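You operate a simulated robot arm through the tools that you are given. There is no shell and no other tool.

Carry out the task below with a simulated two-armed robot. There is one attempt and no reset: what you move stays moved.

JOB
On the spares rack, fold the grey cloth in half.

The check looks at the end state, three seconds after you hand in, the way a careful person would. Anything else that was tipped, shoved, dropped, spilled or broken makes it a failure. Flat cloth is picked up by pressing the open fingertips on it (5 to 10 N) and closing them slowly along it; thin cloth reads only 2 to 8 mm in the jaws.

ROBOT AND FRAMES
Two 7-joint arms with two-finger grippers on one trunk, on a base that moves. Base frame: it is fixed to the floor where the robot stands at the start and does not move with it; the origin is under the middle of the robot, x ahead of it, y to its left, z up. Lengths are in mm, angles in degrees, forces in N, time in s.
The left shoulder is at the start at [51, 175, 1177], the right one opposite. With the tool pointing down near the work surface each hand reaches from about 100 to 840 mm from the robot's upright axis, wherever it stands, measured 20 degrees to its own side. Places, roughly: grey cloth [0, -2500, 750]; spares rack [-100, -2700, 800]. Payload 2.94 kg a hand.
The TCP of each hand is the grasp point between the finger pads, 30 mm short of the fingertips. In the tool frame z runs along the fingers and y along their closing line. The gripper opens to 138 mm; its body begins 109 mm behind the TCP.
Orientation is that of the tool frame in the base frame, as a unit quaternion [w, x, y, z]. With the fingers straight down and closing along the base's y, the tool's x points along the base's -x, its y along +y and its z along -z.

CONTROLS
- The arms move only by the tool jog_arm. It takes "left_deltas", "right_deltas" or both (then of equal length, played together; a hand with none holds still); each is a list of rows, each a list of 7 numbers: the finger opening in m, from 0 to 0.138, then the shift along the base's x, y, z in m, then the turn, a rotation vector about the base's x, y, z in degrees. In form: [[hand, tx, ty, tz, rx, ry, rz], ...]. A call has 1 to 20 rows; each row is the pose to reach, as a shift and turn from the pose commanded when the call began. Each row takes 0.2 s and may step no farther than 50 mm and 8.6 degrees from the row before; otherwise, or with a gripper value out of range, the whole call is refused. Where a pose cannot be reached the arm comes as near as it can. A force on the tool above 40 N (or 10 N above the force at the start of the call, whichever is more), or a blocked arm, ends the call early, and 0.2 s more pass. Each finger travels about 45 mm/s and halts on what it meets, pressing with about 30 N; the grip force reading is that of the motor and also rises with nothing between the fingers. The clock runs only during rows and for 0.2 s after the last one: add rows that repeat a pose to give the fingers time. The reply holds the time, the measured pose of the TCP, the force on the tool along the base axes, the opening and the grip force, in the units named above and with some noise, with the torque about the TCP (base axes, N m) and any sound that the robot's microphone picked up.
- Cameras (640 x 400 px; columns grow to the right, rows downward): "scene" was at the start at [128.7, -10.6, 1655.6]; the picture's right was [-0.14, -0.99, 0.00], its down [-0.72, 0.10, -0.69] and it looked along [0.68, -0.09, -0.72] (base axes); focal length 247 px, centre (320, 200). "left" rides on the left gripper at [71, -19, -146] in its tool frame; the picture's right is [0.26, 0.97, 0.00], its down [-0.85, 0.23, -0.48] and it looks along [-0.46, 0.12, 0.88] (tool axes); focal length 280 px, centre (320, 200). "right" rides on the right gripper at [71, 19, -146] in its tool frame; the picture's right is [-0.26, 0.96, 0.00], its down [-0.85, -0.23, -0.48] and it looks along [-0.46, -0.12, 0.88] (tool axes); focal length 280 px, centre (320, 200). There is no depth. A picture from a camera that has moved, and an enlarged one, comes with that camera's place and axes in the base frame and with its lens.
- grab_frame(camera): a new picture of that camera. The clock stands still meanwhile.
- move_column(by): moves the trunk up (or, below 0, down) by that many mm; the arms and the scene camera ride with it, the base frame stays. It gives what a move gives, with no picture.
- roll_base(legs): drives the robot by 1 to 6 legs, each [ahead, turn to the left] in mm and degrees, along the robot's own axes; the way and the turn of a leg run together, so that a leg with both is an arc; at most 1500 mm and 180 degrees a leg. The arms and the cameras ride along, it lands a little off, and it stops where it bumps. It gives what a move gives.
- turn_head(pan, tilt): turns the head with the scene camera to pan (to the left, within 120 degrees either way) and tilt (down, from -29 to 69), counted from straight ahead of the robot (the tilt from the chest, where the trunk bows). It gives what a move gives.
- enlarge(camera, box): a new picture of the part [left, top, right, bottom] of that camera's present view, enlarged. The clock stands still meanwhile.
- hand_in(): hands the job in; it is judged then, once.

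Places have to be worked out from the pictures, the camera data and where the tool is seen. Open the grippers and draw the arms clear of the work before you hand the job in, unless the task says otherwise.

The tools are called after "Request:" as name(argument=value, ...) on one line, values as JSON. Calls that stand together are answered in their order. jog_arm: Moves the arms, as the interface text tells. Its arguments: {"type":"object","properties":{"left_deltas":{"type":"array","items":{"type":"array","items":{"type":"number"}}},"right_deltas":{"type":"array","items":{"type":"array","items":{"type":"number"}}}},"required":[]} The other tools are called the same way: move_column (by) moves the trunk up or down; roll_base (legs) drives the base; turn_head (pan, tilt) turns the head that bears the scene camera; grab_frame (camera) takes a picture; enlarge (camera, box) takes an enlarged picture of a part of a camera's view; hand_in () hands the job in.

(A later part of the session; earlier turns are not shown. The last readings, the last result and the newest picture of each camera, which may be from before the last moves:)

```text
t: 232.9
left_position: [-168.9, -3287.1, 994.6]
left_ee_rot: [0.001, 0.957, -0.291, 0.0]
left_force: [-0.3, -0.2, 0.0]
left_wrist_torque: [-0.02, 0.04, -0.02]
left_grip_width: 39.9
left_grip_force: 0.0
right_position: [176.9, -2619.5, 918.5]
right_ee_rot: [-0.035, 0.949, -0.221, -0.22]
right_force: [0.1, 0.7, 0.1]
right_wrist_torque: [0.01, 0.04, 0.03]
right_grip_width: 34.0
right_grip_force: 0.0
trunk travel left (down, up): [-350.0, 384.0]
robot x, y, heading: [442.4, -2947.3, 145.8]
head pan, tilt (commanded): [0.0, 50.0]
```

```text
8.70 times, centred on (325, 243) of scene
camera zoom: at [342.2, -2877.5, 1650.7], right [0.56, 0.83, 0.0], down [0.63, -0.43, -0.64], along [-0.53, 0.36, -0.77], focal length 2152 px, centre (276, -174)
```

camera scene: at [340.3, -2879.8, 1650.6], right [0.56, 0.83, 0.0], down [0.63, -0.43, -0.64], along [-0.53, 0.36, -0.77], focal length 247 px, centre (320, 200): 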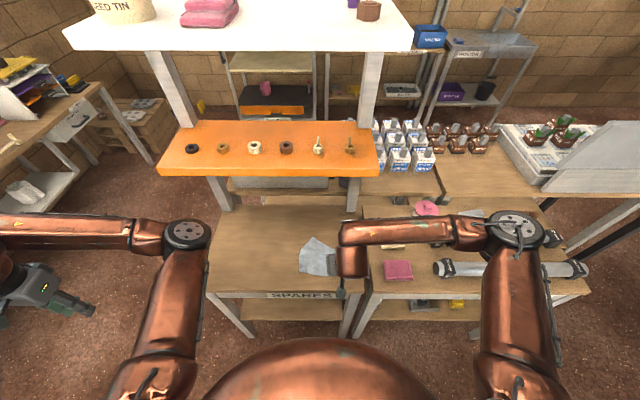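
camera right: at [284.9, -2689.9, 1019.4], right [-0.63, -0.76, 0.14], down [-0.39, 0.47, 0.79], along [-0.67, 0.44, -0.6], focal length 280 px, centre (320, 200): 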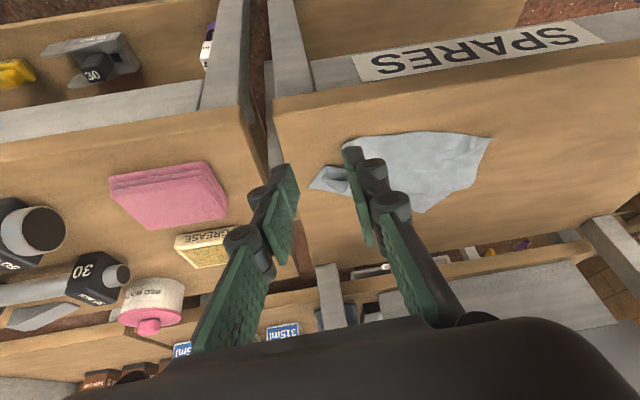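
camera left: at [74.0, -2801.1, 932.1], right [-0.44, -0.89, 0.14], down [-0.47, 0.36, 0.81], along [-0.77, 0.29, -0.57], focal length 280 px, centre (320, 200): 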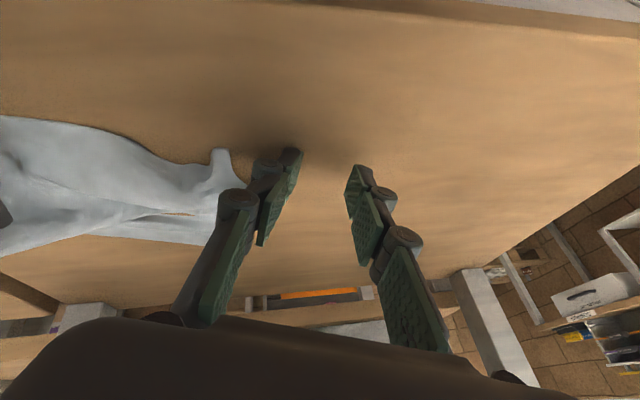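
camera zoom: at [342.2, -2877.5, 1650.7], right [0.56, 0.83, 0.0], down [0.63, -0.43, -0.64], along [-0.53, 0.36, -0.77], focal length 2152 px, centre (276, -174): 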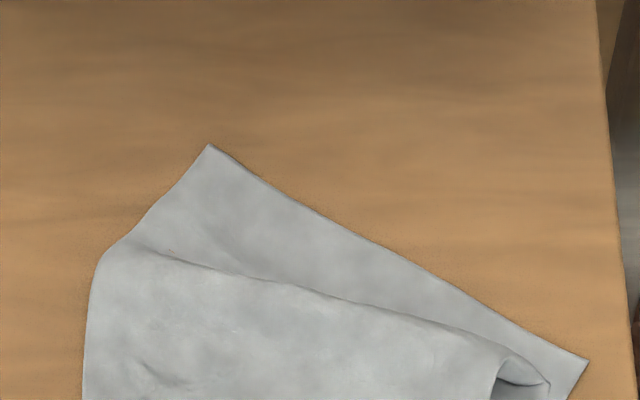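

The cloth has a pleat that I can undo later. Two hands would fold it far better, so I make one more attempt to bring the left elbow out: stretch the arm left, roll the hand by a half turn (the gripper is symmetric), then come back in.

Request:
jog_arm(left_deltas=[[0.04, -0.0247, -0.0367, 0.0155, -6.64, 4.47, 0], [0.04, -0.0495, -0.0735, 0.031, -13.28, 8.94, 0], [0.04, -0.0742, -0.1102, 0.0465, -19.92, 13.41, 0], [0.04, -0.099, -0.147, 0.062, -26.56, 17.88, 0], [0.04, -0.1237, -0.1837, 0.0775, -33.2, 22.35, 0], [0.04, -0.1484, -0.2205, 0.093, -39.84, 26.82, 0], [0.04, -0.1732, -0.2572, 0.1085, -46.48, 31.29, 0], [0.04, -0.1979, -0.294, 0.124, -53.12, 35.76, 0], [0.04, -0.2227, -0.3307, 0.1395, -59.76, 40.23, 0], [0.04, -0.2474, -0.3675, 0.155, -66.4, 44.7, 0]])

Request:
jog_arm(left_deltas=[[0.04, 0, 0, 0, -4.75, -7.05, 0], [0.04, 0, 0, 0, -9.49, -14.1, 0], [0.04, 0, 0, 0, -14.24, -21.15, 0], [0.04, 0, 0, 0, -18.99, -28.2, 0], [0.04, 0, 0, 0, -23.74, -35.25, 0], [0.04, 0, 0, 0, -28.48, -42.3, 0], [0.04, 0, 0, 0, -33.23, -49.36, 0], [0.04, 0, 0, 0, -37.98, -56.41, 0], [0.04, 0, 0, 0, -42.73, -63.46, 0], [0.04, 0, 0, 0, -47.47, -70.51, 0], [0.04, 0, 0, 0, -52.22, -77.56, 0], [0.04, 0, 0, 0, -56.97, -84.61, 0], [0.04, 0, 0, 0, -61.71, -91.66, 0], [0.04, 0, 0, 0, -66.46, -98.71, 0], [0.04, 0, 0, 0, -71.21, -105.76, 0], [0.04, 0, 0, 0, -75.96, -112.81, 0], [0.04, 0, 0, 0, -80.7, -119.86, 0], [0.04, 0, 0, 0, -85.45, -126.91, 0], [0.04, 0, 0, 0, -90.2, -133.97, 0], [0.04, 0, 0, 0, -94.95, -141.02, 0]])

Request:
turn_head(pan=60, tilt=45)

Request:
grab_frame(camera="scene")

```text
t: 235.1
left_position: [-415.3, -3654.6, 1148.7]
left_ee_rot: [0.616, 0.731, -0.222, -0.19]
left_force: [0.0, -0.5, -0.4]
left_wrist_torque: [-0.04, 0.02, -0.01]
left_grip_width: 39.6
left_grip_force: 0.0
right_position: [175.5, -2622.2, 918.5]
right_ee_rot: [-0.035, 0.949, -0.221, -0.22]
right_force: [-0.7, -1.4, 0.0]
right_wrist_torque: [0.01, -0.02, -0.03]
right_grip_width: 33.4
right_grip_force: 0.0
trunk travel left (down, up): [-350.0, 384.0]
robot x, y, heading: [442.3, -2950.7, 146.0]
head pan, tilt (commanded): [0.0, 50.0]
```

```text
t: 239.3
left_position: [-416.6, -3653.1, 1148.5]
left_ee_rot: [0.276, -0.123, -0.633, 0.713]
left_force: [-0.3, -0.6, 0.1]
left_wrist_torque: [-0.02, 0.0, -0.02]
left_grip_width: 40.1
left_grip_force: 0.1
right_position: [176.1, -2619.9, 917.6]
right_ee_rot: [-0.035, 0.949, -0.221, -0.22]
right_force: [-0.2, -0.1, -0.4]
right_wrist_torque: [0.0, 0.0, -0.03]
right_grip_width: 34.2
right_grip_force: 0.0
trunk travel left (down, up): [-350.0, 384.0]
robot x, y, heading: [440.0, -2948.7, 145.8]
head pan, tilt (commanded): [0.0, 50.0]
```

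```text
t: 240.6
left_position: [-415.8, -3654.5, 1148.7]
left_ee_rot: [0.276, -0.123, -0.633, 0.712]
left_force: [0.2, -0.1, 0.1]
left_wrist_torque: [0.01, 0.0, 0.0]
left_grip_width: 40.0
left_grip_force: 0.0
right_position: [175.4, -2621.1, 918.1]
right_ee_rot: [-0.035, 0.949, -0.222, -0.221]
right_force: [0.2, 0.6, 0.1]
right_wrist_torque: [-0.02, -0.02, -0.01]
right_grip_width: 34.2
right_grip_force: 0.1
trunk travel left (down, up): [-350.0, 384.0]
robot x, y, heading: [441.3, -2949.6, 145.9]
head pan, tilt (commanded): [60.0, 45.0]
```

```text
taken
camera scene: at [331.3, -2956.8, 1657.5], right [-0.44, 0.9, 0.0], down [0.64, 0.31, -0.71], along [-0.64, -0.31, -0.71], focal length 247 px, centre (320, 200)
```

scene: 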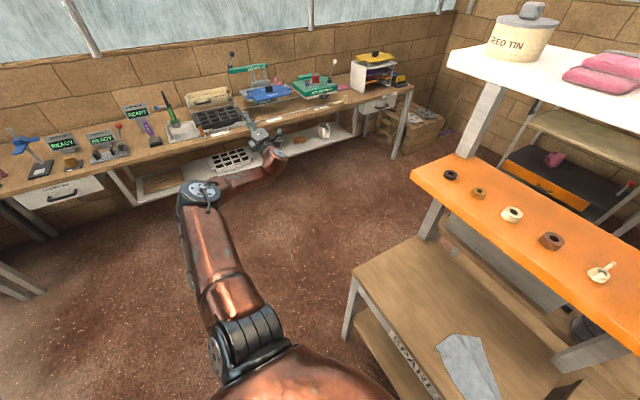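

The elbow is now well outside and raised. I draw the hand in with this orientation, then look.

Request:
jog_arm(left_deltas=[[0.04, 0.025, 0.037, 0, 0, 0, 0], [0.04, 0.05, 0.075, 0, 0, 0, 0], [0.04, 0.075, 0.112, 0, 0, 0, 0], [0.04, 0.1, 0.149, 0, 0, 0, 0], [0.04, 0.126, 0.187, 0, 0, 0, 0], [0.04, 0.151, 0.224, 0, -2.8, -4.15, 0], [0.04, 0.176, 0.262, 0, -5.585, -8.295, 0]])

Request:
grab_frame(camera="scene")

```text
t: 242.2
left_position: [-240.1, -3391.8, 1147.8]
left_ee_rot: [0.224, -0.187, -0.617, 0.731]
left_force: [-0.1, 1.0, -0.5]
left_wrist_torque: [-0.01, 0.01, -0.01]
left_grip_width: 39.9
left_grip_force: 0.1
right_position: [175.3, -2619.8, 917.1]
right_ee_rot: [-0.035, 0.95, -0.221, -0.219]
right_force: [0.1, 0.6, 0.3]
right_wrist_torque: [0.02, -0.03, -0.01]
right_grip_width: 34.1
right_grip_force: 0.0
trunk travel left (down, up): [-350.0, 384.0]
robot x, y, heading: [439.4, -2946.8, 145.8]
head pan, tilt (commanded): [60.0, 45.0]
```

```text
taken
camera scene: at [330.6, -2958.0, 1657.3], right [-0.44, 0.9, 0.0], down [0.64, 0.31, -0.71], along [-0.64, -0.31, -0.71], focal length 247 px, centre (320, 200)
```

scene: 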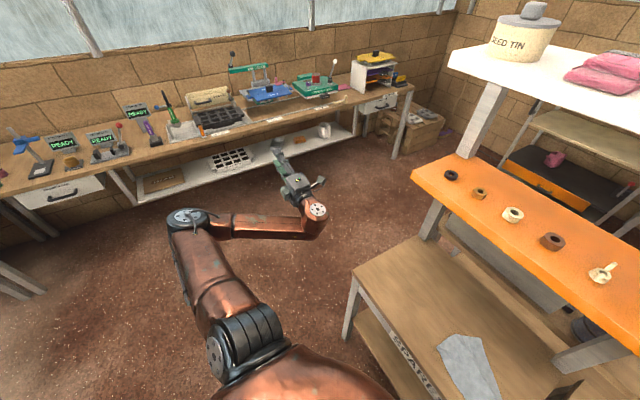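

The elbow is out just like at the start. I swing the fingers down about the level axis with the wrist kept in place.

Request:
jog_arm(left_deltas=[[0.04, 0.002, 0.003, -0.035, 6.64, -4.47, 0], [0.04, 0.008, 0.012, -0.075, 13.28, -8.94, 0], [0.04, 0.018, 0.027, -0.11, 19.92, -13.41, 0], [0.04, 0.033, 0.048, -0.143, 26.56, -17.88, 0], [0.04, 0.05, 0.074, -0.172, 33.2, -22.35, 0], [0.04, 0.07, 0.104, -0.197, 39.84, -26.82, 0], [0.04, 0.092, 0.136, -0.216, 46.48, -31.29, 0], [0.04, 0.114, 0.17, -0.229, 53.12, -35.76, 0], [0.04, 0.136, 0.202, -0.235, 59.76, -40.23, 0], [0.04, 0.157, 0.234, -0.236, 66.4, -44.7, 0]])

Request:
grab_frame(camera="scene")

```text
t: 244.4
left_position: [-127.4, -3156.4, 909.0]
left_ee_rot: [-0.048, 0.286, 0.943, -0.164]
left_force: [-0.1, 0.2, 0.2]
left_wrist_torque: [-0.02, 0.0, -0.01]
left_grip_width: 40.0
left_grip_force: 0.0
left hand out of reach, approached as far as the arm can: row 2, 3, 4, 7, 8, 9, 10
right_position: [176.3, -2618.4, 917.3]
right_ee_rot: [-0.035, 0.949, -0.222, -0.221]
right_force: [-0.1, 0.7, -0.1]
right_wrist_torque: [0.01, 0.04, -0.04]
right_grip_width: 34.2
right_grip_force: 0.0
trunk travel left (down, up): [-350.0, 384.0]
robot x, y, heading: [442.5, -2947.9, 145.9]
head pan, tilt (commanded): [60.0, 45.0]
```

```text
taken
camera scene: at [331.7, -2955.9, 1657.5], right [-0.44, 0.9, 0.0], down [0.64, 0.31, -0.71], along [-0.64, -0.31, -0.71], focal length 247 px, centre (320, 200)
```

scene: 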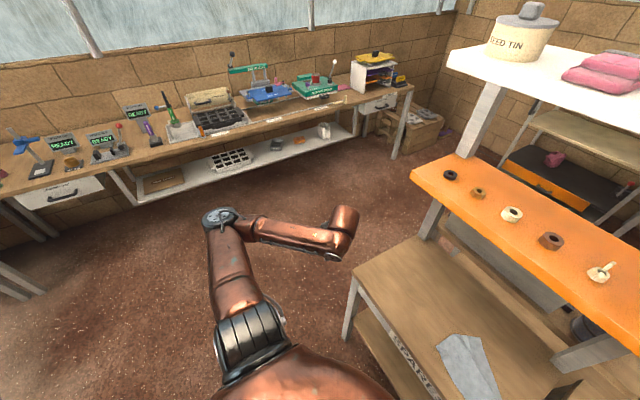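

The elbow stays outside this time. I bring the hand in to its normal place and finish levelling it (its yaw is now flipped by 180°, which is fine for the symmetric gripper).

Request:
jog_arm(left_deltas=[[0.04, 0.022, 0.022, 0.03, 0, 0, 0], [0.04, 0.045, 0.047, 0.06, 0, 0, 0], [0.04, 0.068, 0.071, 0.09, 4, -2.6, 0], [0.04, 0.092, 0.095, 0.12, 8, -5.2, 0], [0.04, 0.116, 0.12, 0.15, 12, -7.9, 0], [0.04, 0.14, 0.145, 0.175, 16.2, -10.6, 0], [0.04, 0.1636, 0.1695, 0.19, 16.2, -10.6, 0]])

Request:
turn_head(pan=0, tilt=55)

Request:
grab_frame(camera="scene")

```text
t: 246.0
left_position: [-22.5, -3035.4, 1110.9]
left_ee_rot: [-0.003, 0.281, 0.96, -0.005]
left_force: [0.4, 0.9, 0.2]
left_wrist_torque: [-0.06, 0.07, -0.01]
left_grip_width: 40.0
left_grip_force: 0.0
left hand out of reach, approached as far as the arm can: row 1, 2, 3, 4, 5, 6, 7
right_position: [177.2, -2618.9, 917.2]
right_ee_rot: [-0.035, 0.949, -0.222, -0.22]
right_force: [1.5, -0.6, -0.4]
right_wrist_torque: [0.0, 0.14, 0.04]
right_grip_width: 33.9
right_grip_force: 0.0
trunk travel left (down, up): [-350.0, 384.0]
robot x, y, heading: [443.9, -2946.1, 146.1]
head pan, tilt (commanded): [60.0, 45.0]
```

```text
t: 247.3
left_position: [-23.8, -3037.8, 1109.3]
left_ee_rot: [-0.004, 0.28, 0.96, -0.004]
left_force: [0.1, -0.8, 0.8]
left_wrist_torque: [0.01, 0.01, 0.02]
left_grip_width: 40.1
left_grip_force: 0.0
right_position: [176.3, -2619.6, 917.4]
right_ee_rot: [-0.034, 0.95, -0.221, -0.22]
right_force: [0.6, 0.3, 0.6]
right_wrist_torque: [0.01, 0.01, -0.01]
right_grip_width: 33.9
right_grip_force: 0.0
trunk travel left (down, up): [-350.0, 384.0]
robot x, y, heading: [444.6, -2946.3, 145.6]
head pan, tilt (commanded): [0.0, 55.0]
```

```text
taken
camera scene: at [345.2, -2880.6, 1644.1], right [0.56, 0.83, 0.0], down [0.68, -0.46, -0.57], along [-0.48, 0.32, -0.82], focal length 247 px, centre (320, 200)
```

scene: 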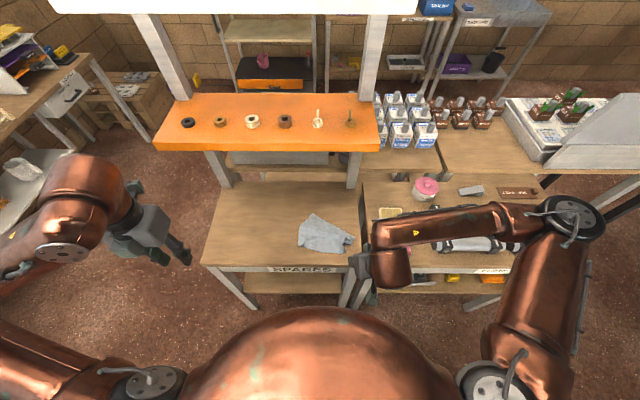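

The left arm is back in its normal elbow-out posture, with the hand turned by half a turn. I try turning it back about the vertical in one direction, a bit first, to see that only the wrist moves.

Request:
jog_arm(left_deltas=[[0.04, 0, 0, 0, 0, 0, 8], [0.04, 0, 0, 0, 0, 0, 16], [0.04, 0, 0, 0, 0, 0, 24], [0.04, 0, 0, 0, 0, 0, 32], [0.04, 0, 0, 0, 0, 0, 40]])

Request:
grab_frame(camera="scene")

```text
t: 248.5
left_position: [-25.1, -3036.4, 1111.5]
left_ee_rot: [-0.001, -0.055, 0.998, -0.005]
left_force: [-0.4, 0.5, 0.7]
left_wrist_torque: [0.05, -0.01, -0.02]
left_grip_width: 40.1
left_grip_force: 0.0
right_position: [176.1, -2618.9, 917.6]
right_ee_rot: [-0.035, 0.949, -0.221, -0.221]
right_force: [0.6, 0.0, 0.3]
right_wrist_torque: [0.0, 0.01, -0.02]
right_grip_width: 33.7
right_grip_force: 0.2
trunk travel left (down, up): [-350.0, 384.0]
robot x, y, heading: [442.8, -2945.5, 146.1]
head pan, tilt (commanded): [0.0, 55.0]
```

```text
taken
camera scene: at [345.2, -2880.6, 1644.1], right [0.56, 0.83, 0.0], down [0.68, -0.46, -0.57], along [-0.47, 0.32, -0.82], focal length 247 px, centre (320, 200)
```

scene: 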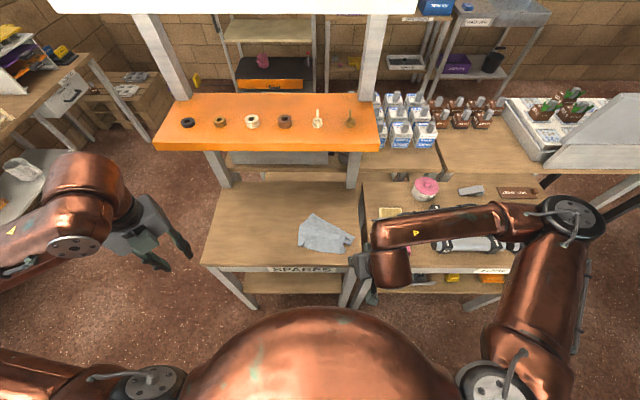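

That works cleanly with only the wrist turning. I continue to complete the half turn.

Request:
jog_arm(left_deltas=[[0.04, 0, 0, 0, 0, 0, 8.2], [0.04, 0, 0, 0, 0, 0, 16.4], [0.04, 0, 0, 0, 0, 0, 24.6], [0.04, 0, 0, 0, 0, 0, 32.8], [0.04, 0, 0, 0, 0, 0, 41], [0.04, 0, 0, 0, 0, 0, 49.2], [0.04, 0, 0, 0, 0, 0, 57.4], [0.04, 0, 0, 0, 0, 0, 65.6], [0.04, 0, 0, 0, 0, 0, 73.8], [0.04, 0, 0, 0, 0, 0, 82], [0.04, 0, 0, 0, 0, 0, 90.2], [0.04, 0, 0, 0, 0, 0, 98.4], [0.04, 0, 0, 0, 0, 0, 106.6], [0.04, 0, 0, 0, 0, 0, 114.8], [0.04, 0, 0, 0, 0, 0, 123], [0.04, 0, 0, 0, 0, 0, 131.2], [0.04, 0, 0, 0, 0, 0, 138.8]])

Request:
grab_frame(camera="scene")

```text
t: 252.1
left_position: [-25.6, -3034.4, 1110.9]
left_ee_rot: [-0.003, 0.954, -0.3, 0.004]
left_force: [-0.3, 0.7, -0.2]
left_wrist_torque: [-0.01, -0.03, -0.01]
left_grip_width: 40.0
left_grip_force: 0.0
right_position: [175.4, -2618.9, 917.8]
right_ee_rot: [-0.035, 0.949, -0.222, -0.22]
right_force: [0.1, -0.4, 0.3]
right_wrist_torque: [0.0, -0.02, -0.03]
right_grip_width: 34.2
right_grip_force: 0.0
trunk travel left (down, up): [-350.0, 384.0]
robot x, y, heading: [439.6, -2945.8, 146.0]
head pan, tilt (commanded): [0.0, 55.0]
```

```text
taken
camera scene: at [345.0, -2880.6, 1644.1], right [0.56, 0.83, 0.0], down [0.68, -0.46, -0.57], along [-0.47, 0.32, -0.82], focal length 247 px, centre (320, 200)
```

scene: 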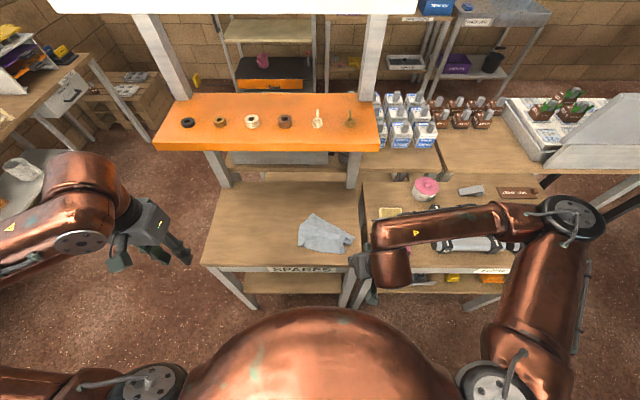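

The left arm is fully restored. New idea to avoid the backward hem: pinch the near edge with both hands, lift so the cloth hangs, trail its lower half forward onto the table, then bring the held edge back toward me over it – then the pinched edge points the right way. I move both hands above the near edge (left R≈−52, right R≈61).

Request:
jog_arm(left_deltas=[[0.028, 0.0014, 0.033, -0.026, 0.28, 0.42, 0], [0.028, 0.0028, 0.066, -0.052, 0.56, 0.83, 0], [0.028, 0.0042, 0.099, -0.078, 0.84, 1.25, 0], [0.028, 0.0056, 0.132, -0.104, 1.12, 1.66, 0], [0.028, 0.007, 0.165, -0.13, 1.4, 2.08, 0], [0.028, 0.0084, 0.198, -0.156, 1.68, 2.49, 0], [0.028, 0.0098, 0.231, -0.182, 1.96, 2.91, 0], [0.028, 0.0112, 0.264, -0.208, 2.24, 3.32, 0], [0.028, 0.0126, 0.297, -0.234, 2.52, 3.74, 0], [0.028, 0.014, 0.3305, -0.261, 2.8, 4.15, 0]], right_deltas=[[0.028, -0.0106, -0.0003, -0.0068, -0.89, -1.9, -0.78], [0.028, -0.0212, -0.0006, -0.0136, -1.78, -3.81, -1.55], [0.028, -0.0317, -0.001, -0.0203, -2.66, -5.72, -2.33], [0.028, -0.0423, -0.0013, -0.0271, -3.55, -7.62, -3.1], [0.028, -0.0529, -0.0016, -0.0339, -4.44, -9.53, -3.88], [0.028, -0.0635, -0.0019, -0.0407, -5.33, -11.43, -4.65], [0.028, -0.0741, -0.0022, -0.0475, -6.22, -13.34, -5.43], [0.028, -0.0846, -0.0026, -0.0542, -7.1, -15.24, -6.2], [0.028, -0.0952, -0.0029, -0.061, -7.99, -17.15, -6.98], [0.028, -0.1058, -0.0032, -0.0678, -8.88, -19.05, -7.75]])

Request:
grab_frame(camera="left")

Request:
grab_frame(camera="right")

Request:
grab_frame(camera="scene")

```text
t: 254.3
left_position: [-13.7, -2704.7, 850.2]
left_ee_rot: [-0.015, 0.953, -0.3, -0.039]
left_force: [0.7, 0.8, -0.7]
left_wrist_torque: [0.02, -0.01, -0.01]
left_grip_width: 28.2
left_grip_force: 0.0
left hand out of reach, approached as far as the arm can: row 1, 2, 3, 4
right_position: [70.5, -2622.8, 849.8]
right_ee_rot: [-0.012, 0.956, -0.292, -0.039]
right_force: [0.2, -1.0, 1.1]
right_wrist_torque: [-0.01, -0.04, 0.02]
right_grip_width: 27.6
right_grip_force: 0.1
trunk travel left (down, up): [-350.0, 384.0]
robot x, y, heading: [441.6, -2948.6, 146.2]
head pan, tilt (commanded): [0.0, 55.0]
```

```text
taken
camera left: at [65.0, -2736.8, 989.4], right [-0.34, -0.94, -0.03], down [-0.79, 0.27, 0.54], along [-0.5, 0.21, -0.84], focal length 280 px, centre (320, 200)
```

left: 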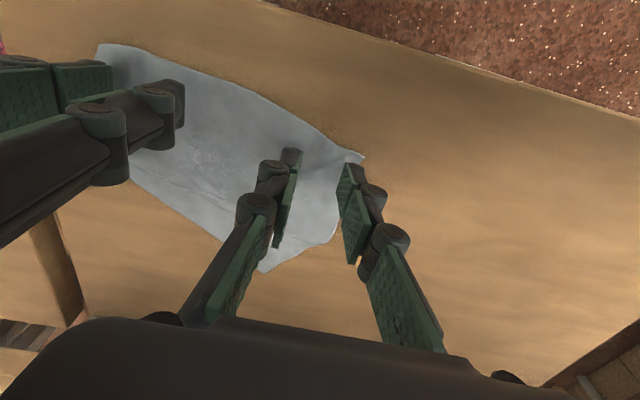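

```text
taken
camera right: at [128.0, -2684.8, 989.2], right [-0.76, -0.65, 0.02], down [-0.54, 0.64, 0.54], along [-0.37, 0.4, -0.84], focal length 280 px, centre (320, 200)
```

right: 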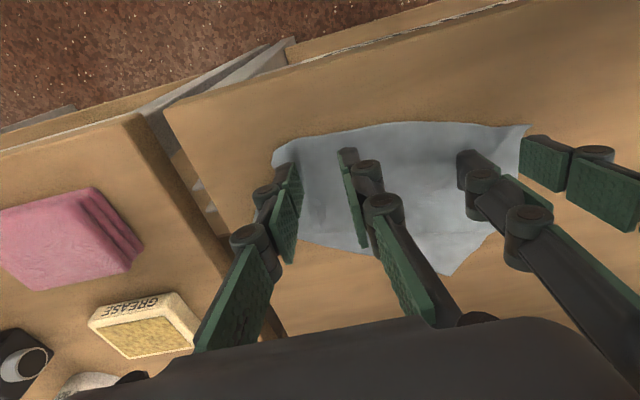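

```text
taken
camera scene: at [344.3, -2880.0, 1644.0], right [0.56, 0.83, 0.0], down [0.68, -0.46, -0.57], along [-0.47, 0.32, -0.82], focal length 247 px, centre (320, 200)
```

scene: 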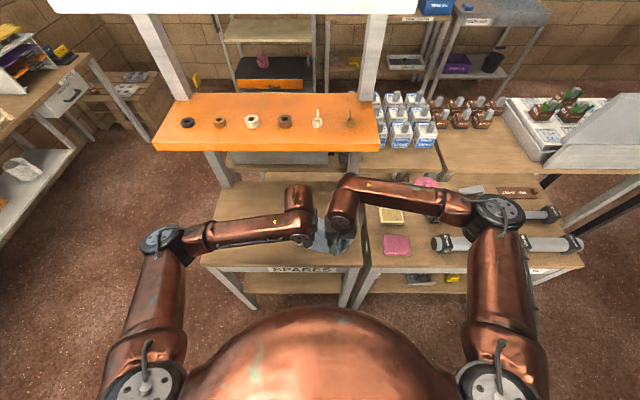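

Both hands are over the near edge in a healthy posture. I zoom in to check the finger positions relative to the edge.

Request:
enlarge(camera="left", box=[200, 100, 440, 280])

Request:
enlarge(camera="right", box=[200, 100, 440, 280])

```text
2.22 times, centred on (320, 190) of left
camera zoom: at [65.0, -2736.8, 989.4], right [-0.34, -0.94, -0.03], down [-0.79, 0.27, 0.54], along [-0.5, 0.21, -0.84], focal length 623 px, centre (320, 222)
```

zoom: 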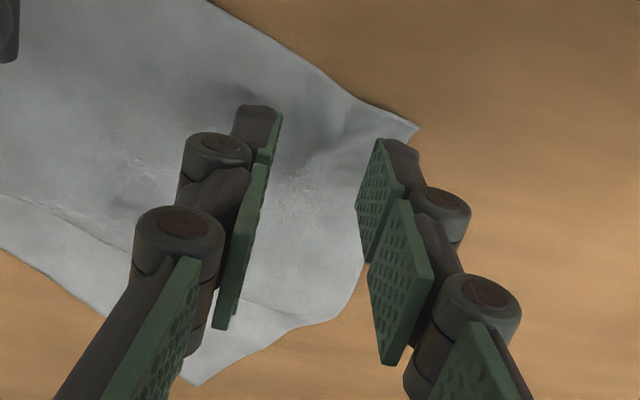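

```text
2.22 times, centred on (320, 190) of right
camera zoom: at [128.0, -2684.8, 989.2], right [-0.76, -0.65, 0.02], down [-0.54, 0.64, 0.54], along [-0.37, 0.4, -0.84], focal length 623 px, centre (320, 222)
```

zoom: 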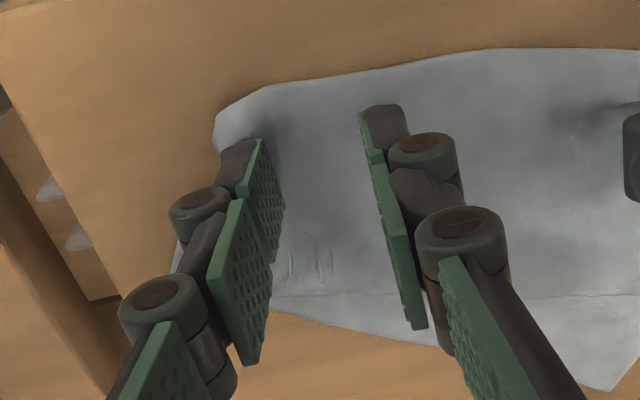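

Both finger pairs are fully over the cloth near its corners. I descend to just above contact, then step down for light pressure.

Request:
jog_arm(left_deltas=[[0.028, 0, 0, -0.006, 0, 0, 0], [0.028, 0, 0, -0.012, 0, 0, 0], [0.028, 0, 0, -0.016, 0, 0, 0], [0.028, 0, 0, -0.018, 0, 0, 0], [0.028, 0, 0, -0.018, 0, 0, 0]], right_deltas=[[0.028, 0, 0, -0.006, 0, 0, 0], [0.028, 0, 0, -0.012, 0, 0, 0], [0.028, 0, 0, -0.016, 0, 0, 0], [0.028, 0, 0, -0.018, 0, 0, 0], [0.028, 0, 0, -0.018, 0, 0, 0]])

```text
t: 255.5
left_position: [-11.8, -2704.0, 832.6]
left_ee_rot: [-0.015, 0.953, -0.3, -0.039]
left_force: [0.9, 0.2, 0.6]
left_wrist_torque: [0.01, 0.01, 0.03]
left_grip_width: 28.2
left_grip_force: 0.1
right_position: [69.2, -2622.1, 831.2]
right_ee_rot: [-0.012, 0.956, -0.292, -0.04]
right_force: [-0.1, 0.1, 3.2]
right_wrist_torque: [0.05, -0.04, -0.01]
right_grip_width: 27.9
right_grip_force: 0.1
trunk travel left (down, up): [-350.0, 384.0]
robot x, y, heading: [443.3, -2947.2, 145.7]
head pan, tilt (commanded): [0.0, 55.0]
```

Request:
jog_arm(left_deltas=[[0.028, 0, 0, -0.0008, 0, 0, 0], [0.028, 0, 0, -0.0015, 0, 0, 0], [0.028, 0, 0, -0.0015, 0, 0, 0]], right_deltas=[[0.028, 0, 0, -0.0003, 0, 0, 0], [0.028, 0, 0, -0.0005, 0, 0, 0], [0.028, 0, 0, -0.0005, 0, 0, 0]])

```text
t: 256.3
left_position: [-11.8, -2704.1, 830.8]
left_ee_rot: [-0.016, 0.953, -0.301, -0.04]
left_force: [-0.4, -0.8, 5.8]
left_wrist_torque: [-0.13, 0.04, 0.03]
left_grip_width: 28.1
left_grip_force: 0.4
right_position: [70.0, -2621.3, 830.9]
right_ee_rot: [-0.012, 0.955, -0.293, -0.04]
right_force: [-0.4, 0.4, 7.3]
right_wrist_torque: [0.08, -0.04, 0.01]
right_grip_width: 28.3
right_grip_force: 0.0
trunk travel left (down, up): [-350.0, 384.0]
robot x, y, heading: [439.4, -2947.8, 146.0]
head pan, tilt (commanded): [0.0, 55.0]
```

Contact at 6–7 N on both. I close both slowly to 12 mm, sliding a little inward and following down.

Request:
jog_arm(left_deltas=[[0.027, 0.0001, 0.0002, -0.0001, 0, 0, 0], [0.026, 0.0002, 0.0003, -0.0002, 0, 0, 0], [0.025, 0.0003, 0.0005, -0.0002, 0, 0, 0], [0.024, 0.0004, 0.0006, -0.0003, 0, 0, 0], [0.023, 0.0005, 0.0008, -0.0003, 0, 0, 0], [0.022, 0.0006, 0.0009, -0.0004, 0, 0, 0], [0.021, 0.0007, 0.0011, -0.0004, 0, 0, 0], [0.02, 0.0008, 0.0012, -0.0005, 0, 0, 0], [0.019, 0.0009, 0.0014, -0.0005, 0, 0, 0], [0.018, 0.001, 0.0015, -0.0006, 0, 0, 0], [0.017, 0.0011, 0.0017, -0.0006, 0, 0, 0], [0.016, 0.0012, 0.0018, -0.0007, 0, 0, 0], [0.015, 0.0013, 0.002, -0.0007, 0, 0, 0], [0.014, 0.0014, 0.0021, -0.0008, 0, 0, 0], [0.013, 0.0015, 0.0023, -0.0008, 0, 0, 0], [0.012, 0.0016, 0.0024, -0.0008, 0, 0, 0]], right_deltas=[[0.027, -0.0001, -0.0002, -0.0001, 0, 0, 0], [0.026, -0.0002, -0.0003, -0.0002, 0, 0, 0], [0.025, -0.0003, -0.0005, -0.0002, 0, 0, 0], [0.024, -0.0004, -0.0006, -0.0003, 0, 0, 0], [0.023, -0.0005, -0.0008, -0.0003, 0, 0, 0], [0.022, -0.0006, -0.0009, -0.0004, 0, 0, 0], [0.021, -0.0007, -0.0011, -0.0004, 0, 0, 0], [0.02, -0.0008, -0.0012, -0.0005, 0, 0, 0], [0.019, -0.0009, -0.0014, -0.0005, 0, 0, 0], [0.018, -0.001, -0.0015, -0.0006, 0, 0, 0], [0.017, -0.0011, -0.0017, -0.0006, 0, 0, 0], [0.016, -0.0012, -0.0018, -0.0007, 0, 0, 0], [0.015, -0.0013, -0.002, -0.0007, 0, 0, 0], [0.014, -0.0014, -0.0021, -0.0008, 0, 0, 0], [0.013, -0.0015, -0.0023, -0.0008, 0, 0, 0], [0.012, -0.0016, -0.0024, -0.0008, 0, 0, 0]])

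Request:
enlarge(camera="left", box=[200, 80, 440, 260])

Request:
enlarge(camera="right", box=[200, 80, 440, 260])

```text
t: 259.7
left_position: [-9.9, -2703.0, 830.8]
left_ee_rot: [-0.016, 0.953, -0.3, -0.038]
left_force: [0.0, -3.0, 11.1]
left_wrist_torque: [-0.2, -0.06, 0.03]
left_grip_width: 11.3
left_grip_force: 0.1
right_position: [68.3, -2625.6, 830.7]
right_ee_rot: [-0.012, 0.955, -0.292, -0.04]
right_force: [-0.6, -0.8, 1.8]
right_wrist_torque: [0.02, -0.01, 0.02]
right_grip_width: 11.8
right_grip_force: 0.1
trunk travel left (down, up): [-350.0, 384.0]
robot x, y, heading: [442.0, -2950.3, 145.9]
head pan, tilt (commanded): [0.0, 55.0]
```

```text
2.22 times, centred on (320, 170) of left
camera zoom: at [68.2, -2734.3, 969.5], right [-0.34, -0.94, -0.03], down [-0.79, 0.27, 0.54], along [-0.5, 0.21, -0.84], focal length 623 px, centre (320, 267)
```

zoom: 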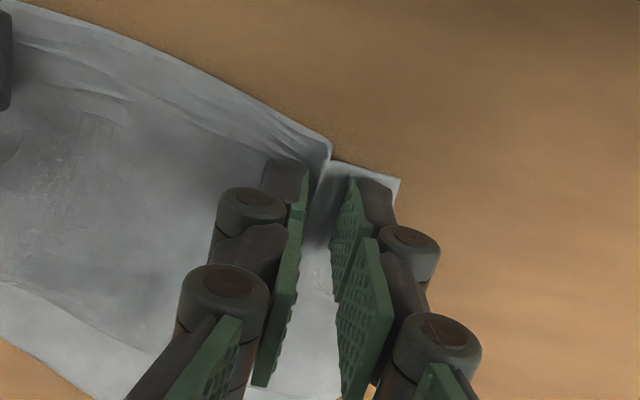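

```text
2.22 times, centred on (320, 170) of right
camera zoom: at [126.6, -2688.1, 970.7], right [-0.76, -0.65, 0.02], down [-0.54, 0.64, 0.54], along [-0.37, 0.4, -0.84], focal length 623 px, centre (320, 267)
```

zoom: 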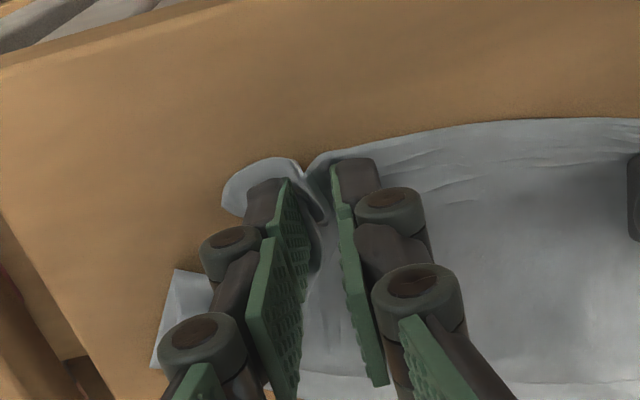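

Good ridges on both sides. I finish closing both.

Request:
jog_arm(left_deltas=[[0.011, 0.0001, 0.0002, 0, 0, 0, 0], [0.01, 0.0002, 0.0004, 0, 0, 0, 0], [0.009, 0.0003, 0.0006, 0, 0, 0, 0], [0.008, 0.0005, 0.0008, 0, 0, 0, 0], [0.007, 0.0006, 0.001, -0.0001, 0, 0, 0], [0.006, 0.0007, 0.0012, -0.0001, 0, 0, 0], [0.005, 0.0008, 0.0014, -0.0002, 0, 0, 0], [0.004, 0.0009, 0.0016, -0.0002, 0, 0, 0], [0.002, 0.001, 0.0017, -0.0002, 0, 0, 0], [0.0, 0.001, 0.0017, -0.0002, 0, 0, 0], [0.0, 0.001, 0.0017, -0.0002, 0, 0, 0], [0.0, 0.001, 0.0017, -0.0002, 0, 0, 0]], right_deltas=[[0.011, -0.0001, -0.0002, -0.0003, 0, 0, 0], [0.01, -0.0002, -0.0004, -0.0004, 0, 0, 0], [0.009, -0.0003, -0.0006, -0.0005, 0, 0, 0], [0.008, -0.0005, -0.0008, -0.0005, 0, 0, 0], [0.007, -0.0006, -0.001, -0.0006, 0, 0, 0], [0.006, -0.0007, -0.0012, -0.0006, 0, 0, 0], [0.005, -0.0008, -0.0014, -0.0006, 0, 0, 0], [0.004, -0.0009, -0.0016, -0.0006, 0, 0, 0], [0.002, -0.001, -0.0017, -0.0006, 0, 0, 0], [0.0, -0.001, -0.0017, -0.0006, 0, 0, 0], [0.0, -0.001, -0.0017, -0.0006, 0, 0, 0], [0.0, -0.001, -0.0017, -0.0006, 0, 0, 0]])

Request:
enlarge(camera="left", box=[200, 80, 440, 260])

Request:
enlarge(camera="right", box=[200, 80, 440, 260])

```text
t: 262.3
left_position: [-9.0, -2700.5, 829.2]
left_ee_rot: [-0.015, 0.953, -0.301, -0.039]
left_force: [0.3, 0.5, 0.6]
left_wrist_torque: [0.04, -0.11, -0.01]
left_grip_width: 5.2
left_grip_force: 28.9
right_position: [66.8, -2627.4, 829.9]
right_ee_rot: [-0.012, 0.956, -0.292, -0.041]
right_force: [-0.5, -1.8, -0.4]
right_wrist_torque: [-0.05, -0.02, 0.01]
right_grip_width: 5.6
right_grip_force: 29.7
trunk travel left (down, up): [-350.0, 384.0]
robot x, y, heading: [444.3, -2943.6, 146.0]
head pan, tilt (commanded): [0.0, 55.0]
```

```text
2.22 times, centred on (320, 170) of left
camera zoom: at [68.9, -2732.7, 969.1], right [-0.34, -0.94, -0.03], down [-0.79, 0.27, 0.54], along [-0.5, 0.21, -0.84], focal length 623 px, centre (320, 267)
```

zoom: 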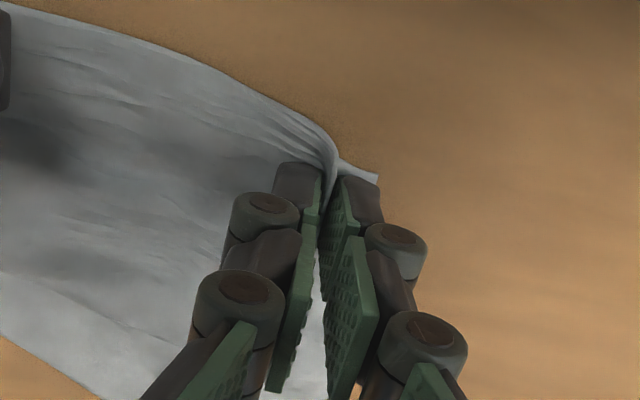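

```text
2.22 times, centred on (320, 170) of right
camera zoom: at [125.5, -2689.6, 970.1], right [-0.76, -0.65, 0.02], down [-0.54, 0.64, 0.54], along [-0.37, 0.4, -0.84], focal length 623 px, centre (320, 267)
```

zoom: 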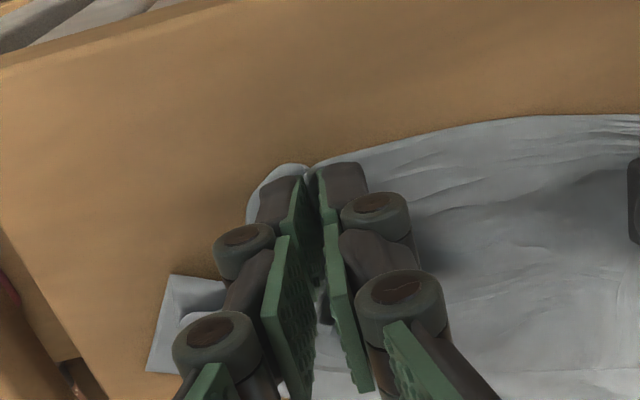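

Both pinches hold well (≈5 mm at 29 N each). I lift both hands straight up in step, levelling their distance, so the cloth hangs freely in front of the shelf.

Request:
jog_arm(left_deltas=[[0.0, 0.0015, -0.001, 0.02, 0, 0, 0], [0.0, 0.003, -0.002, 0.04, 0, 0, 0], [0.0, 0.0045, -0.003, 0.06, 0, 0, 0], [0.0, 0.006, -0.004, 0.08, 0, 0, 0], [0.0, 0.0075, -0.005, 0.1, 0, 0, 0], [0.0, 0.009, -0.006, 0.12, 0, 0, 0], [0.0, 0.0105, -0.007, 0.14, 0, 0, 0], [0.0, 0.0116, -0.0078, 0.16, 0, 0, 0], [0.0, 0.0116, -0.0078, 0.18, 0, 0, 0], [0.0, 0.0116, -0.0078, 0.19, 0, 0, 0]], right_deltas=[[0.0, -0.0005, 0.0003, 0.02, 0, 0, 0], [0.0, -0.001, 0.0007, 0.04, 0, 0, 0], [0.0, -0.0015, 0.001, 0.06, 0, 0, 0], [0.0, -0.002, 0.0014, 0.08, 0, 0, 0], [0.0, -0.0025, 0.0017, 0.1, 0, 0, 0], [0.0, -0.003, 0.002, 0.12, 0, 0, 0], [0.0, -0.0035, 0.0024, 0.14, 0, 0, 0], [0.0, -0.0041, 0.0028, 0.16, 0, 0, 0], [0.0, -0.0041, 0.0028, 0.18, 0, 0, 0], [0.0, -0.0041, 0.0028, 0.19, 0, 0, 0]])

Request:
grab_frame(camera="left")

Request:
grab_frame(camera="right")

Request:
enlarge(camera="scene", box=[200, 150, 440, 300])

```text
t: 264.5
left_position: [3.3, -2707.6, 1020.1]
left_ee_rot: [-0.015, 0.953, -0.301, -0.039]
left_force: [3.5, 5.1, -0.1]
left_wrist_torque: [0.31, -0.17, 0.04]
left_grip_width: 3.2
left_grip_force: 27.7
right_position: [63.7, -2623.9, 1019.9]
right_ee_rot: [-0.012, 0.956, -0.292, -0.041]
right_force: [-2.8, -5.7, -0.2]
right_wrist_torque: [-0.48, 0.38, 0.1]
right_grip_width: 2.5
right_grip_force: 26.4
trunk travel left (down, up): [-350.0, 384.0]
robot x, y, heading: [442.8, -2948.9, 145.9]
head pan, tilt (commanded): [0.0, 55.0]
```

```text
taken
camera left: at [80.7, -2740.3, 1159.3], right [-0.34, -0.94, -0.03], down [-0.79, 0.27, 0.54], along [-0.5, 0.21, -0.84], focal length 280 px, centre (320, 200)
```

left: 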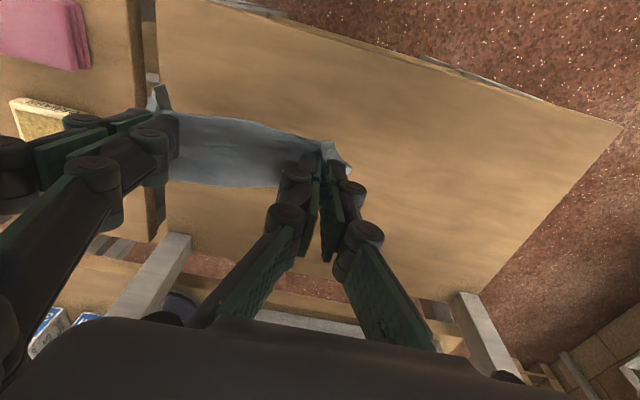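

```text
taken
camera right: at [121.4, -2686.1, 1160.2], right [-0.76, -0.65, 0.02], down [-0.54, 0.64, 0.55], along [-0.37, 0.4, -0.84], focal length 280 px, centre (320, 200)
```

right: 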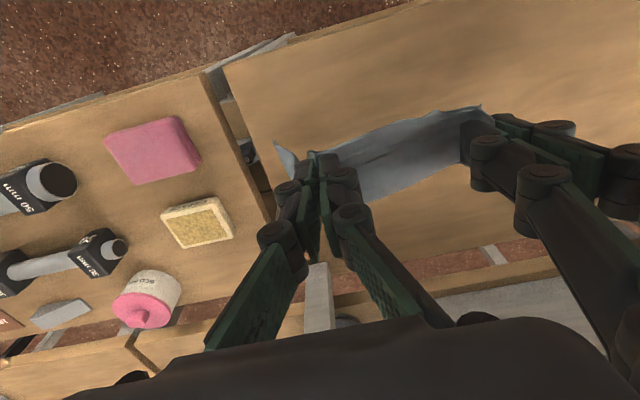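

```text
2.67 times, centred on (320, 225) of scene
camera zoom: at [345.1, -2880.4, 1644.0], right [0.56, 0.83, 0.0], down [0.68, -0.46, -0.57], along [-0.47, 0.32, -0.82], focal length 660 px, centre (320, 133)
```

zoom: 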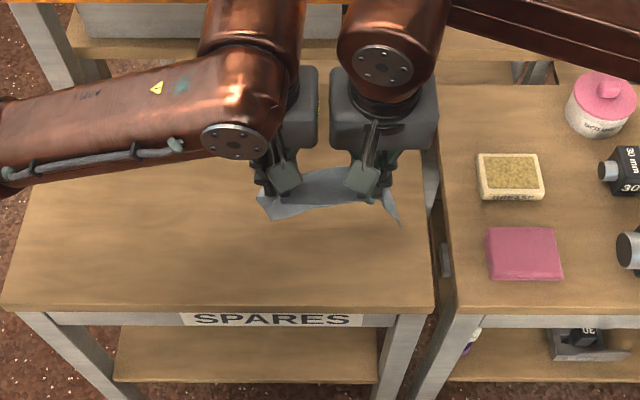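

The cloth hangs freely from both hands. Now phase one: lower until the bottom edge touches, then move forward and down so the lower half trails flat on the table behind the hands.

Request:
jog_arm(left_deltas=[[0.0, 0.0008, 0.0012, -0.018, 0, 0, 0], [0.0, 0.0008, 0.0012, -0.033, 0, 0, 0], [0.0, -0.0111, 0.0092, -0.0392, 1.68, 2.49, 0], [0.0, -0.0248, 0.0185, -0.0485, 3.35, 4.98, 0], [0.0, -0.0384, 0.0276, -0.0608, 5.03, 7.47, 0], [0.0, -0.0505, 0.0357, -0.0752, 6.7, 9.95, 0], [0.0, -0.0608, 0.0427, -0.0897, 8.38, 12.44, 0], [0.0, -0.07, 0.0489, -0.1041, 9.49, 14.1, 0], [0.0, -0.0758, 0.0528, -0.1165, 10.61, 15.76, 0], [0.0, -0.0796, 0.0553, -0.1267, 11.17, 16.59, 0], [0.0, -0.0796, 0.0553, -0.1267, 11.17, 16.59, 0]], right_deltas=[[0.0, -0.0008, -0.0012, -0.018, 0, 0, 0], [0.0, -0.0008, -0.0012, -0.033, 0, 0, 0], [0.0, -0.0127, 0.0068, -0.0392, 1.68, 2.49, 0], [0.0, -0.0264, 0.0161, -0.0485, 3.35, 4.98, 0], [0.0, -0.04, 0.0252, -0.0608, 5.03, 7.47, 0], [0.0, -0.0521, 0.0333, -0.0752, 6.7, 9.95, 0], [0.0, -0.0624, 0.0403, -0.0897, 8.38, 12.44, 0], [0.0, -0.0716, 0.0465, -0.1041, 9.49, 14.1, 0], [0.0, -0.0774, 0.0504, -0.1165, 10.61, 15.76, 0], [0.0, -0.0812, 0.0529, -0.1267, 11.17, 16.59, 0], [0.0, -0.0812, 0.0529, -0.1267, 11.17, 16.59, 0]])

Request:
grab_frame(camera="left")

Request:
grab_frame(camera="right")

Request:
enlarge(camera="scene", box=[200, 150, 440, 300])

```text
t: 266.9
left_position: [-78.0, -2652.9, 892.3]
left_ee_rot: [-0.064, 0.931, -0.294, -0.205]
left_force: [-1.5, 0.4, -0.5]
left_wrist_torque: [-0.01, 0.02, 0.05]
left_grip_width: 6.8
left_grip_force: 35.0
right_position: [-18.6, -2571.3, 892.9]
right_ee_rot: [-0.063, 0.934, -0.285, -0.205]
right_force: [1.1, -1.9, 3.9]
right_wrist_torque: [0.1, -0.02, -0.02]
right_grip_width: 1.9
right_grip_force: 34.3
trunk travel left (down, up): [-350.0, 384.0]
robot x, y, heading: [442.1, -2947.0, 146.1]
head pan, tilt (commanded): [0.0, 55.0]
```

```text
taken
camera left: at [36.4, -2708.4, 995.1], right [-0.36, -0.93, -0.11], down [-0.6, 0.14, 0.79], along [-0.71, 0.35, -0.61], focal length 280 px, centre (320, 200)
```

left: 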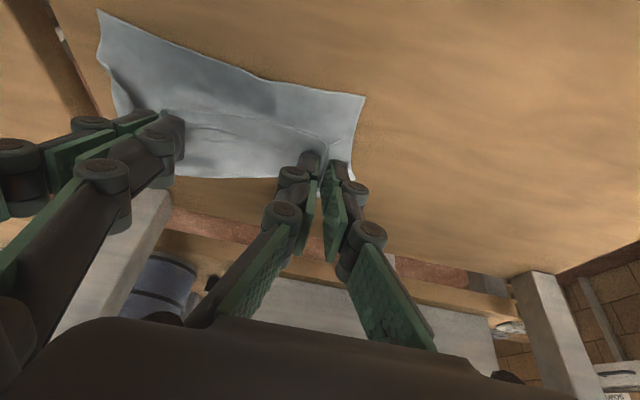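

```text
taken
camera right: at [75.4, -2657.7, 995.7], right [-0.74, -0.67, 0.11], down [-0.34, 0.51, 0.79], along [-0.58, 0.54, -0.61], focal length 280 px, centre (320, 200)
```

right: 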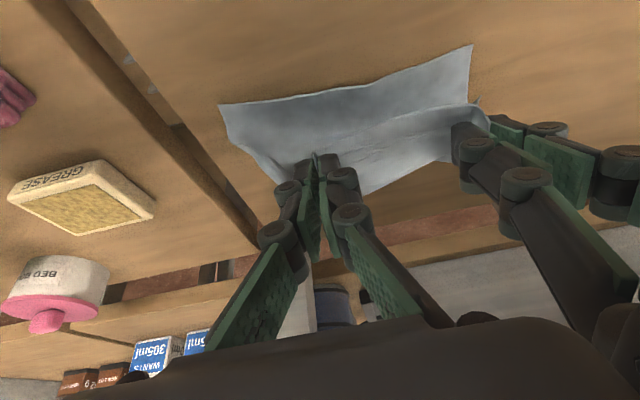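

```text
2.67 times, centred on (320, 225) of scene
camera zoom: at [345.2, -2880.8, 1644.1], right [0.56, 0.83, 0.0], down [0.68, -0.46, -0.57], along [-0.47, 0.32, -0.82], focal length 660 px, centre (320, 133)
```

zoom: 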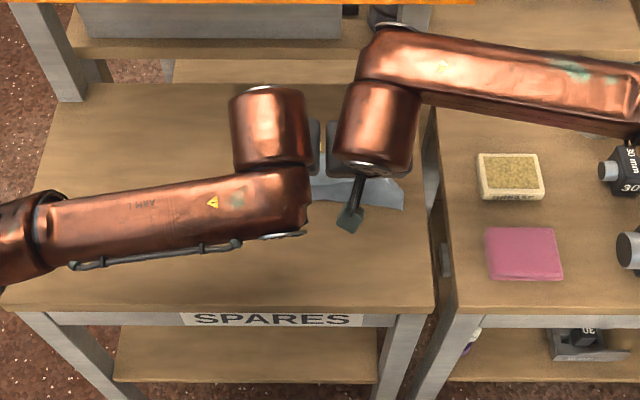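

It worked in a useful way: the far edge now lies robot-side at F≈455 (R −68…118) with the cloth running forward from it and looping back up to my hands at F≈484. I lower the hands 54 mm while moving ~13 mm back and 20 mm right, to lay the held edge onto that far edge.

Request:
jog_arm(left_deltas=[[0.0, 0.0026, 0.0013, -0.007, -0.35, -0.52, 0], [0.0, 0.0052, 0.0026, -0.014, -0.7, -1.04, 0], [0.0, 0.0077, 0.0038, -0.021, -1.05, -1.56, 0], [0.0, 0.0103, 0.0051, -0.028, -1.4, -2.07, 0], [0.0, 0.0129, 0.0064, -0.035, -1.75, -2.59, 0], [0.0, 0.0155, 0.0077, -0.041, -2.1, -3.11, 0], [0.0, 0.018, 0.0089, -0.047, -2.45, -3.63, 0], [0.0, 0.0206, 0.0102, -0.052, -2.8, -4.15, 0]], right_deltas=[[0.0, 0.0027, 0.0012, -0.007, -0.35, -0.52, 0], [0.0, 0.0054, 0.0024, -0.014, -0.7, -1.04, 0], [0.0, 0.0081, 0.0036, -0.021, -1.05, -1.56, 0], [0.0, 0.0108, 0.0048, -0.028, -1.4, -2.07, 0], [0.0, 0.0135, 0.006, -0.035, -1.75, -2.59, 0], [0.0, 0.0162, 0.0072, -0.041, -2.1, -3.11, 0], [0.0, 0.0189, 0.0084, -0.047, -2.45, -3.63, 0], [0.0, 0.0216, 0.0096, -0.052, -2.8, -4.15, 0]])

Request:
grab_frame(camera="left")

Request:
grab_frame(camera="right")

Request:
enlarge(camera="scene", box=[240, 150, 400, 270])

```text
t: 268.7
left_position: [-56.4, -2642.4, 840.5]
left_ee_rot: [-0.052, 0.939, -0.297, -0.164]
left_force: [0.7, 0.2, 4.0]
left_wrist_torque: [0.0, -0.03, 0.01]
left_grip_width: 1.7
left_grip_force: 34.4
right_position: [3.7, -2561.2, 841.1]
right_ee_rot: [-0.05, 0.942, -0.288, -0.164]
right_force: [-0.5, 0.3, -1.8]
right_wrist_torque: [0.02, -0.01, -0.02]
right_grip_width: 4.9
right_grip_force: 33.3
trunk travel left (down, up): [-350.0, 384.0]
robot x, y, heading: [440.9, -2948.3, 146.1]
head pan, tilt (commanded): [0.0, 55.0]
```

```text
taken
camera left: at [49.1, -2693.1, 954.3], right [-0.35, -0.93, -0.09], down [-0.65, 0.18, 0.73], along [-0.67, 0.32, -0.67], focal length 280 px, centre (320, 200)
```

left: 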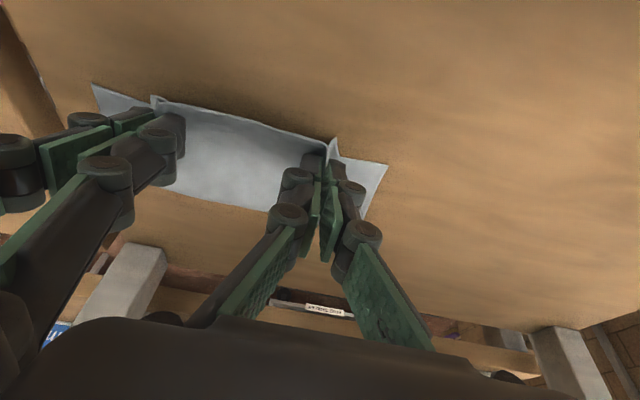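

```text
taken
camera right: at [89.2, -2642.4, 954.6], right [-0.74, -0.66, 0.09], down [-0.4, 0.55, 0.73], along [-0.54, 0.51, -0.67], focal length 280 px, centre (320, 200)
```

right: 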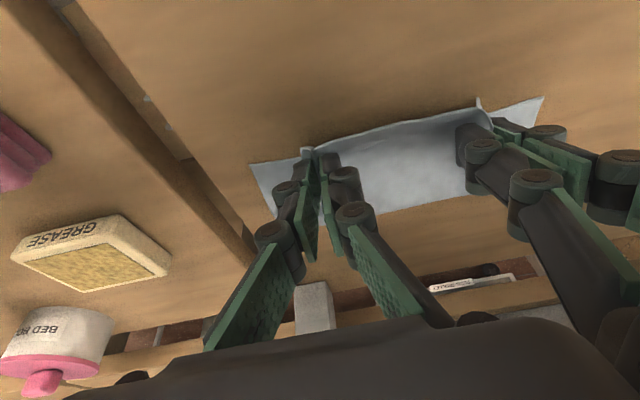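

```text
3.33 times, centred on (320, 210) of scene
camera zoom: at [345.3, -2880.2, 1644.1], right [0.56, 0.83, 0.0], down [0.68, -0.46, -0.57], along [-0.47, 0.32, -0.82], focal length 825 px, centre (320, 167)
```

zoom: 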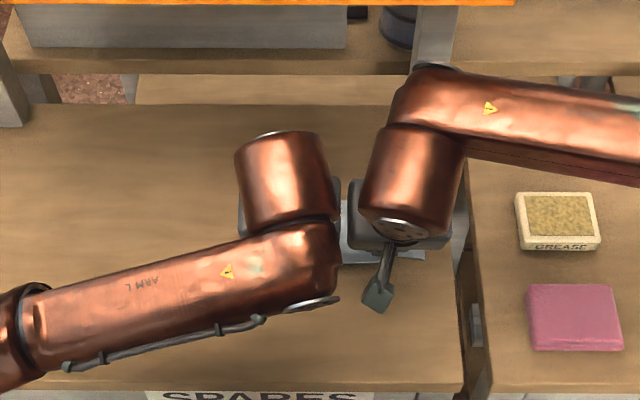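

This looks very good: the held edge lies over the far edge, with the bottom corners peeking out at both sides. I zoom in to judge the alignment before releasing.

Request:
enlarge(camera="left", box=[70, 60, 410, 260])

Request:
enlarge(camera="right", box=[230, 70, 570, 270])

```text
1.88 times, centred on (240, 160) of left
camera zoom: at [49.1, -2693.1, 954.3], right [-0.35, -0.93, -0.09], down [-0.65, 0.18, 0.73], along [-0.67, 0.32, -0.67], focal length 528 px, centre (471, 275)
```

zoom: 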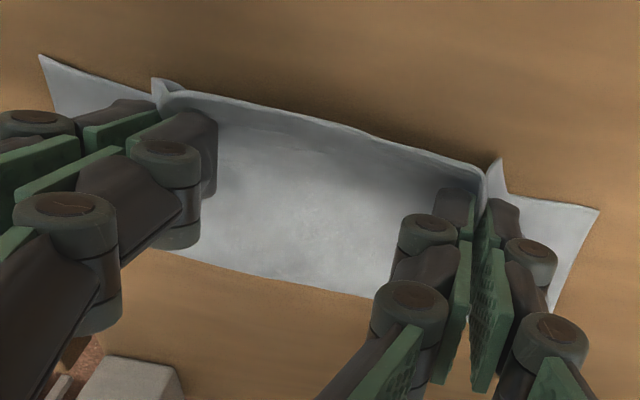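

```text
1.88 times, centred on (400, 170) of right
camera zoom: at [89.2, -2642.4, 954.6], right [-0.74, -0.66, 0.09], down [-0.4, 0.55, 0.73], along [-0.54, 0.51, -0.67], focal length 528 px, centre (169, 256)
```

zoom: 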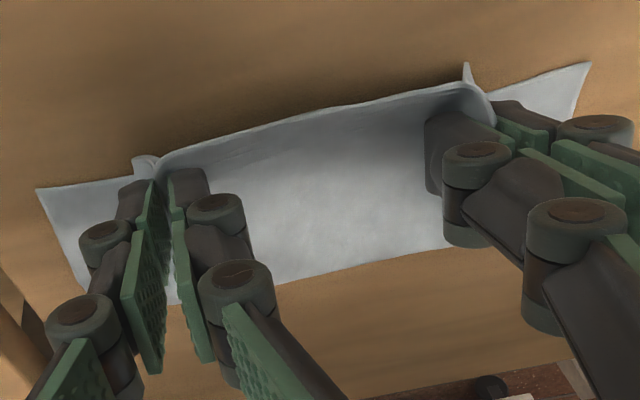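

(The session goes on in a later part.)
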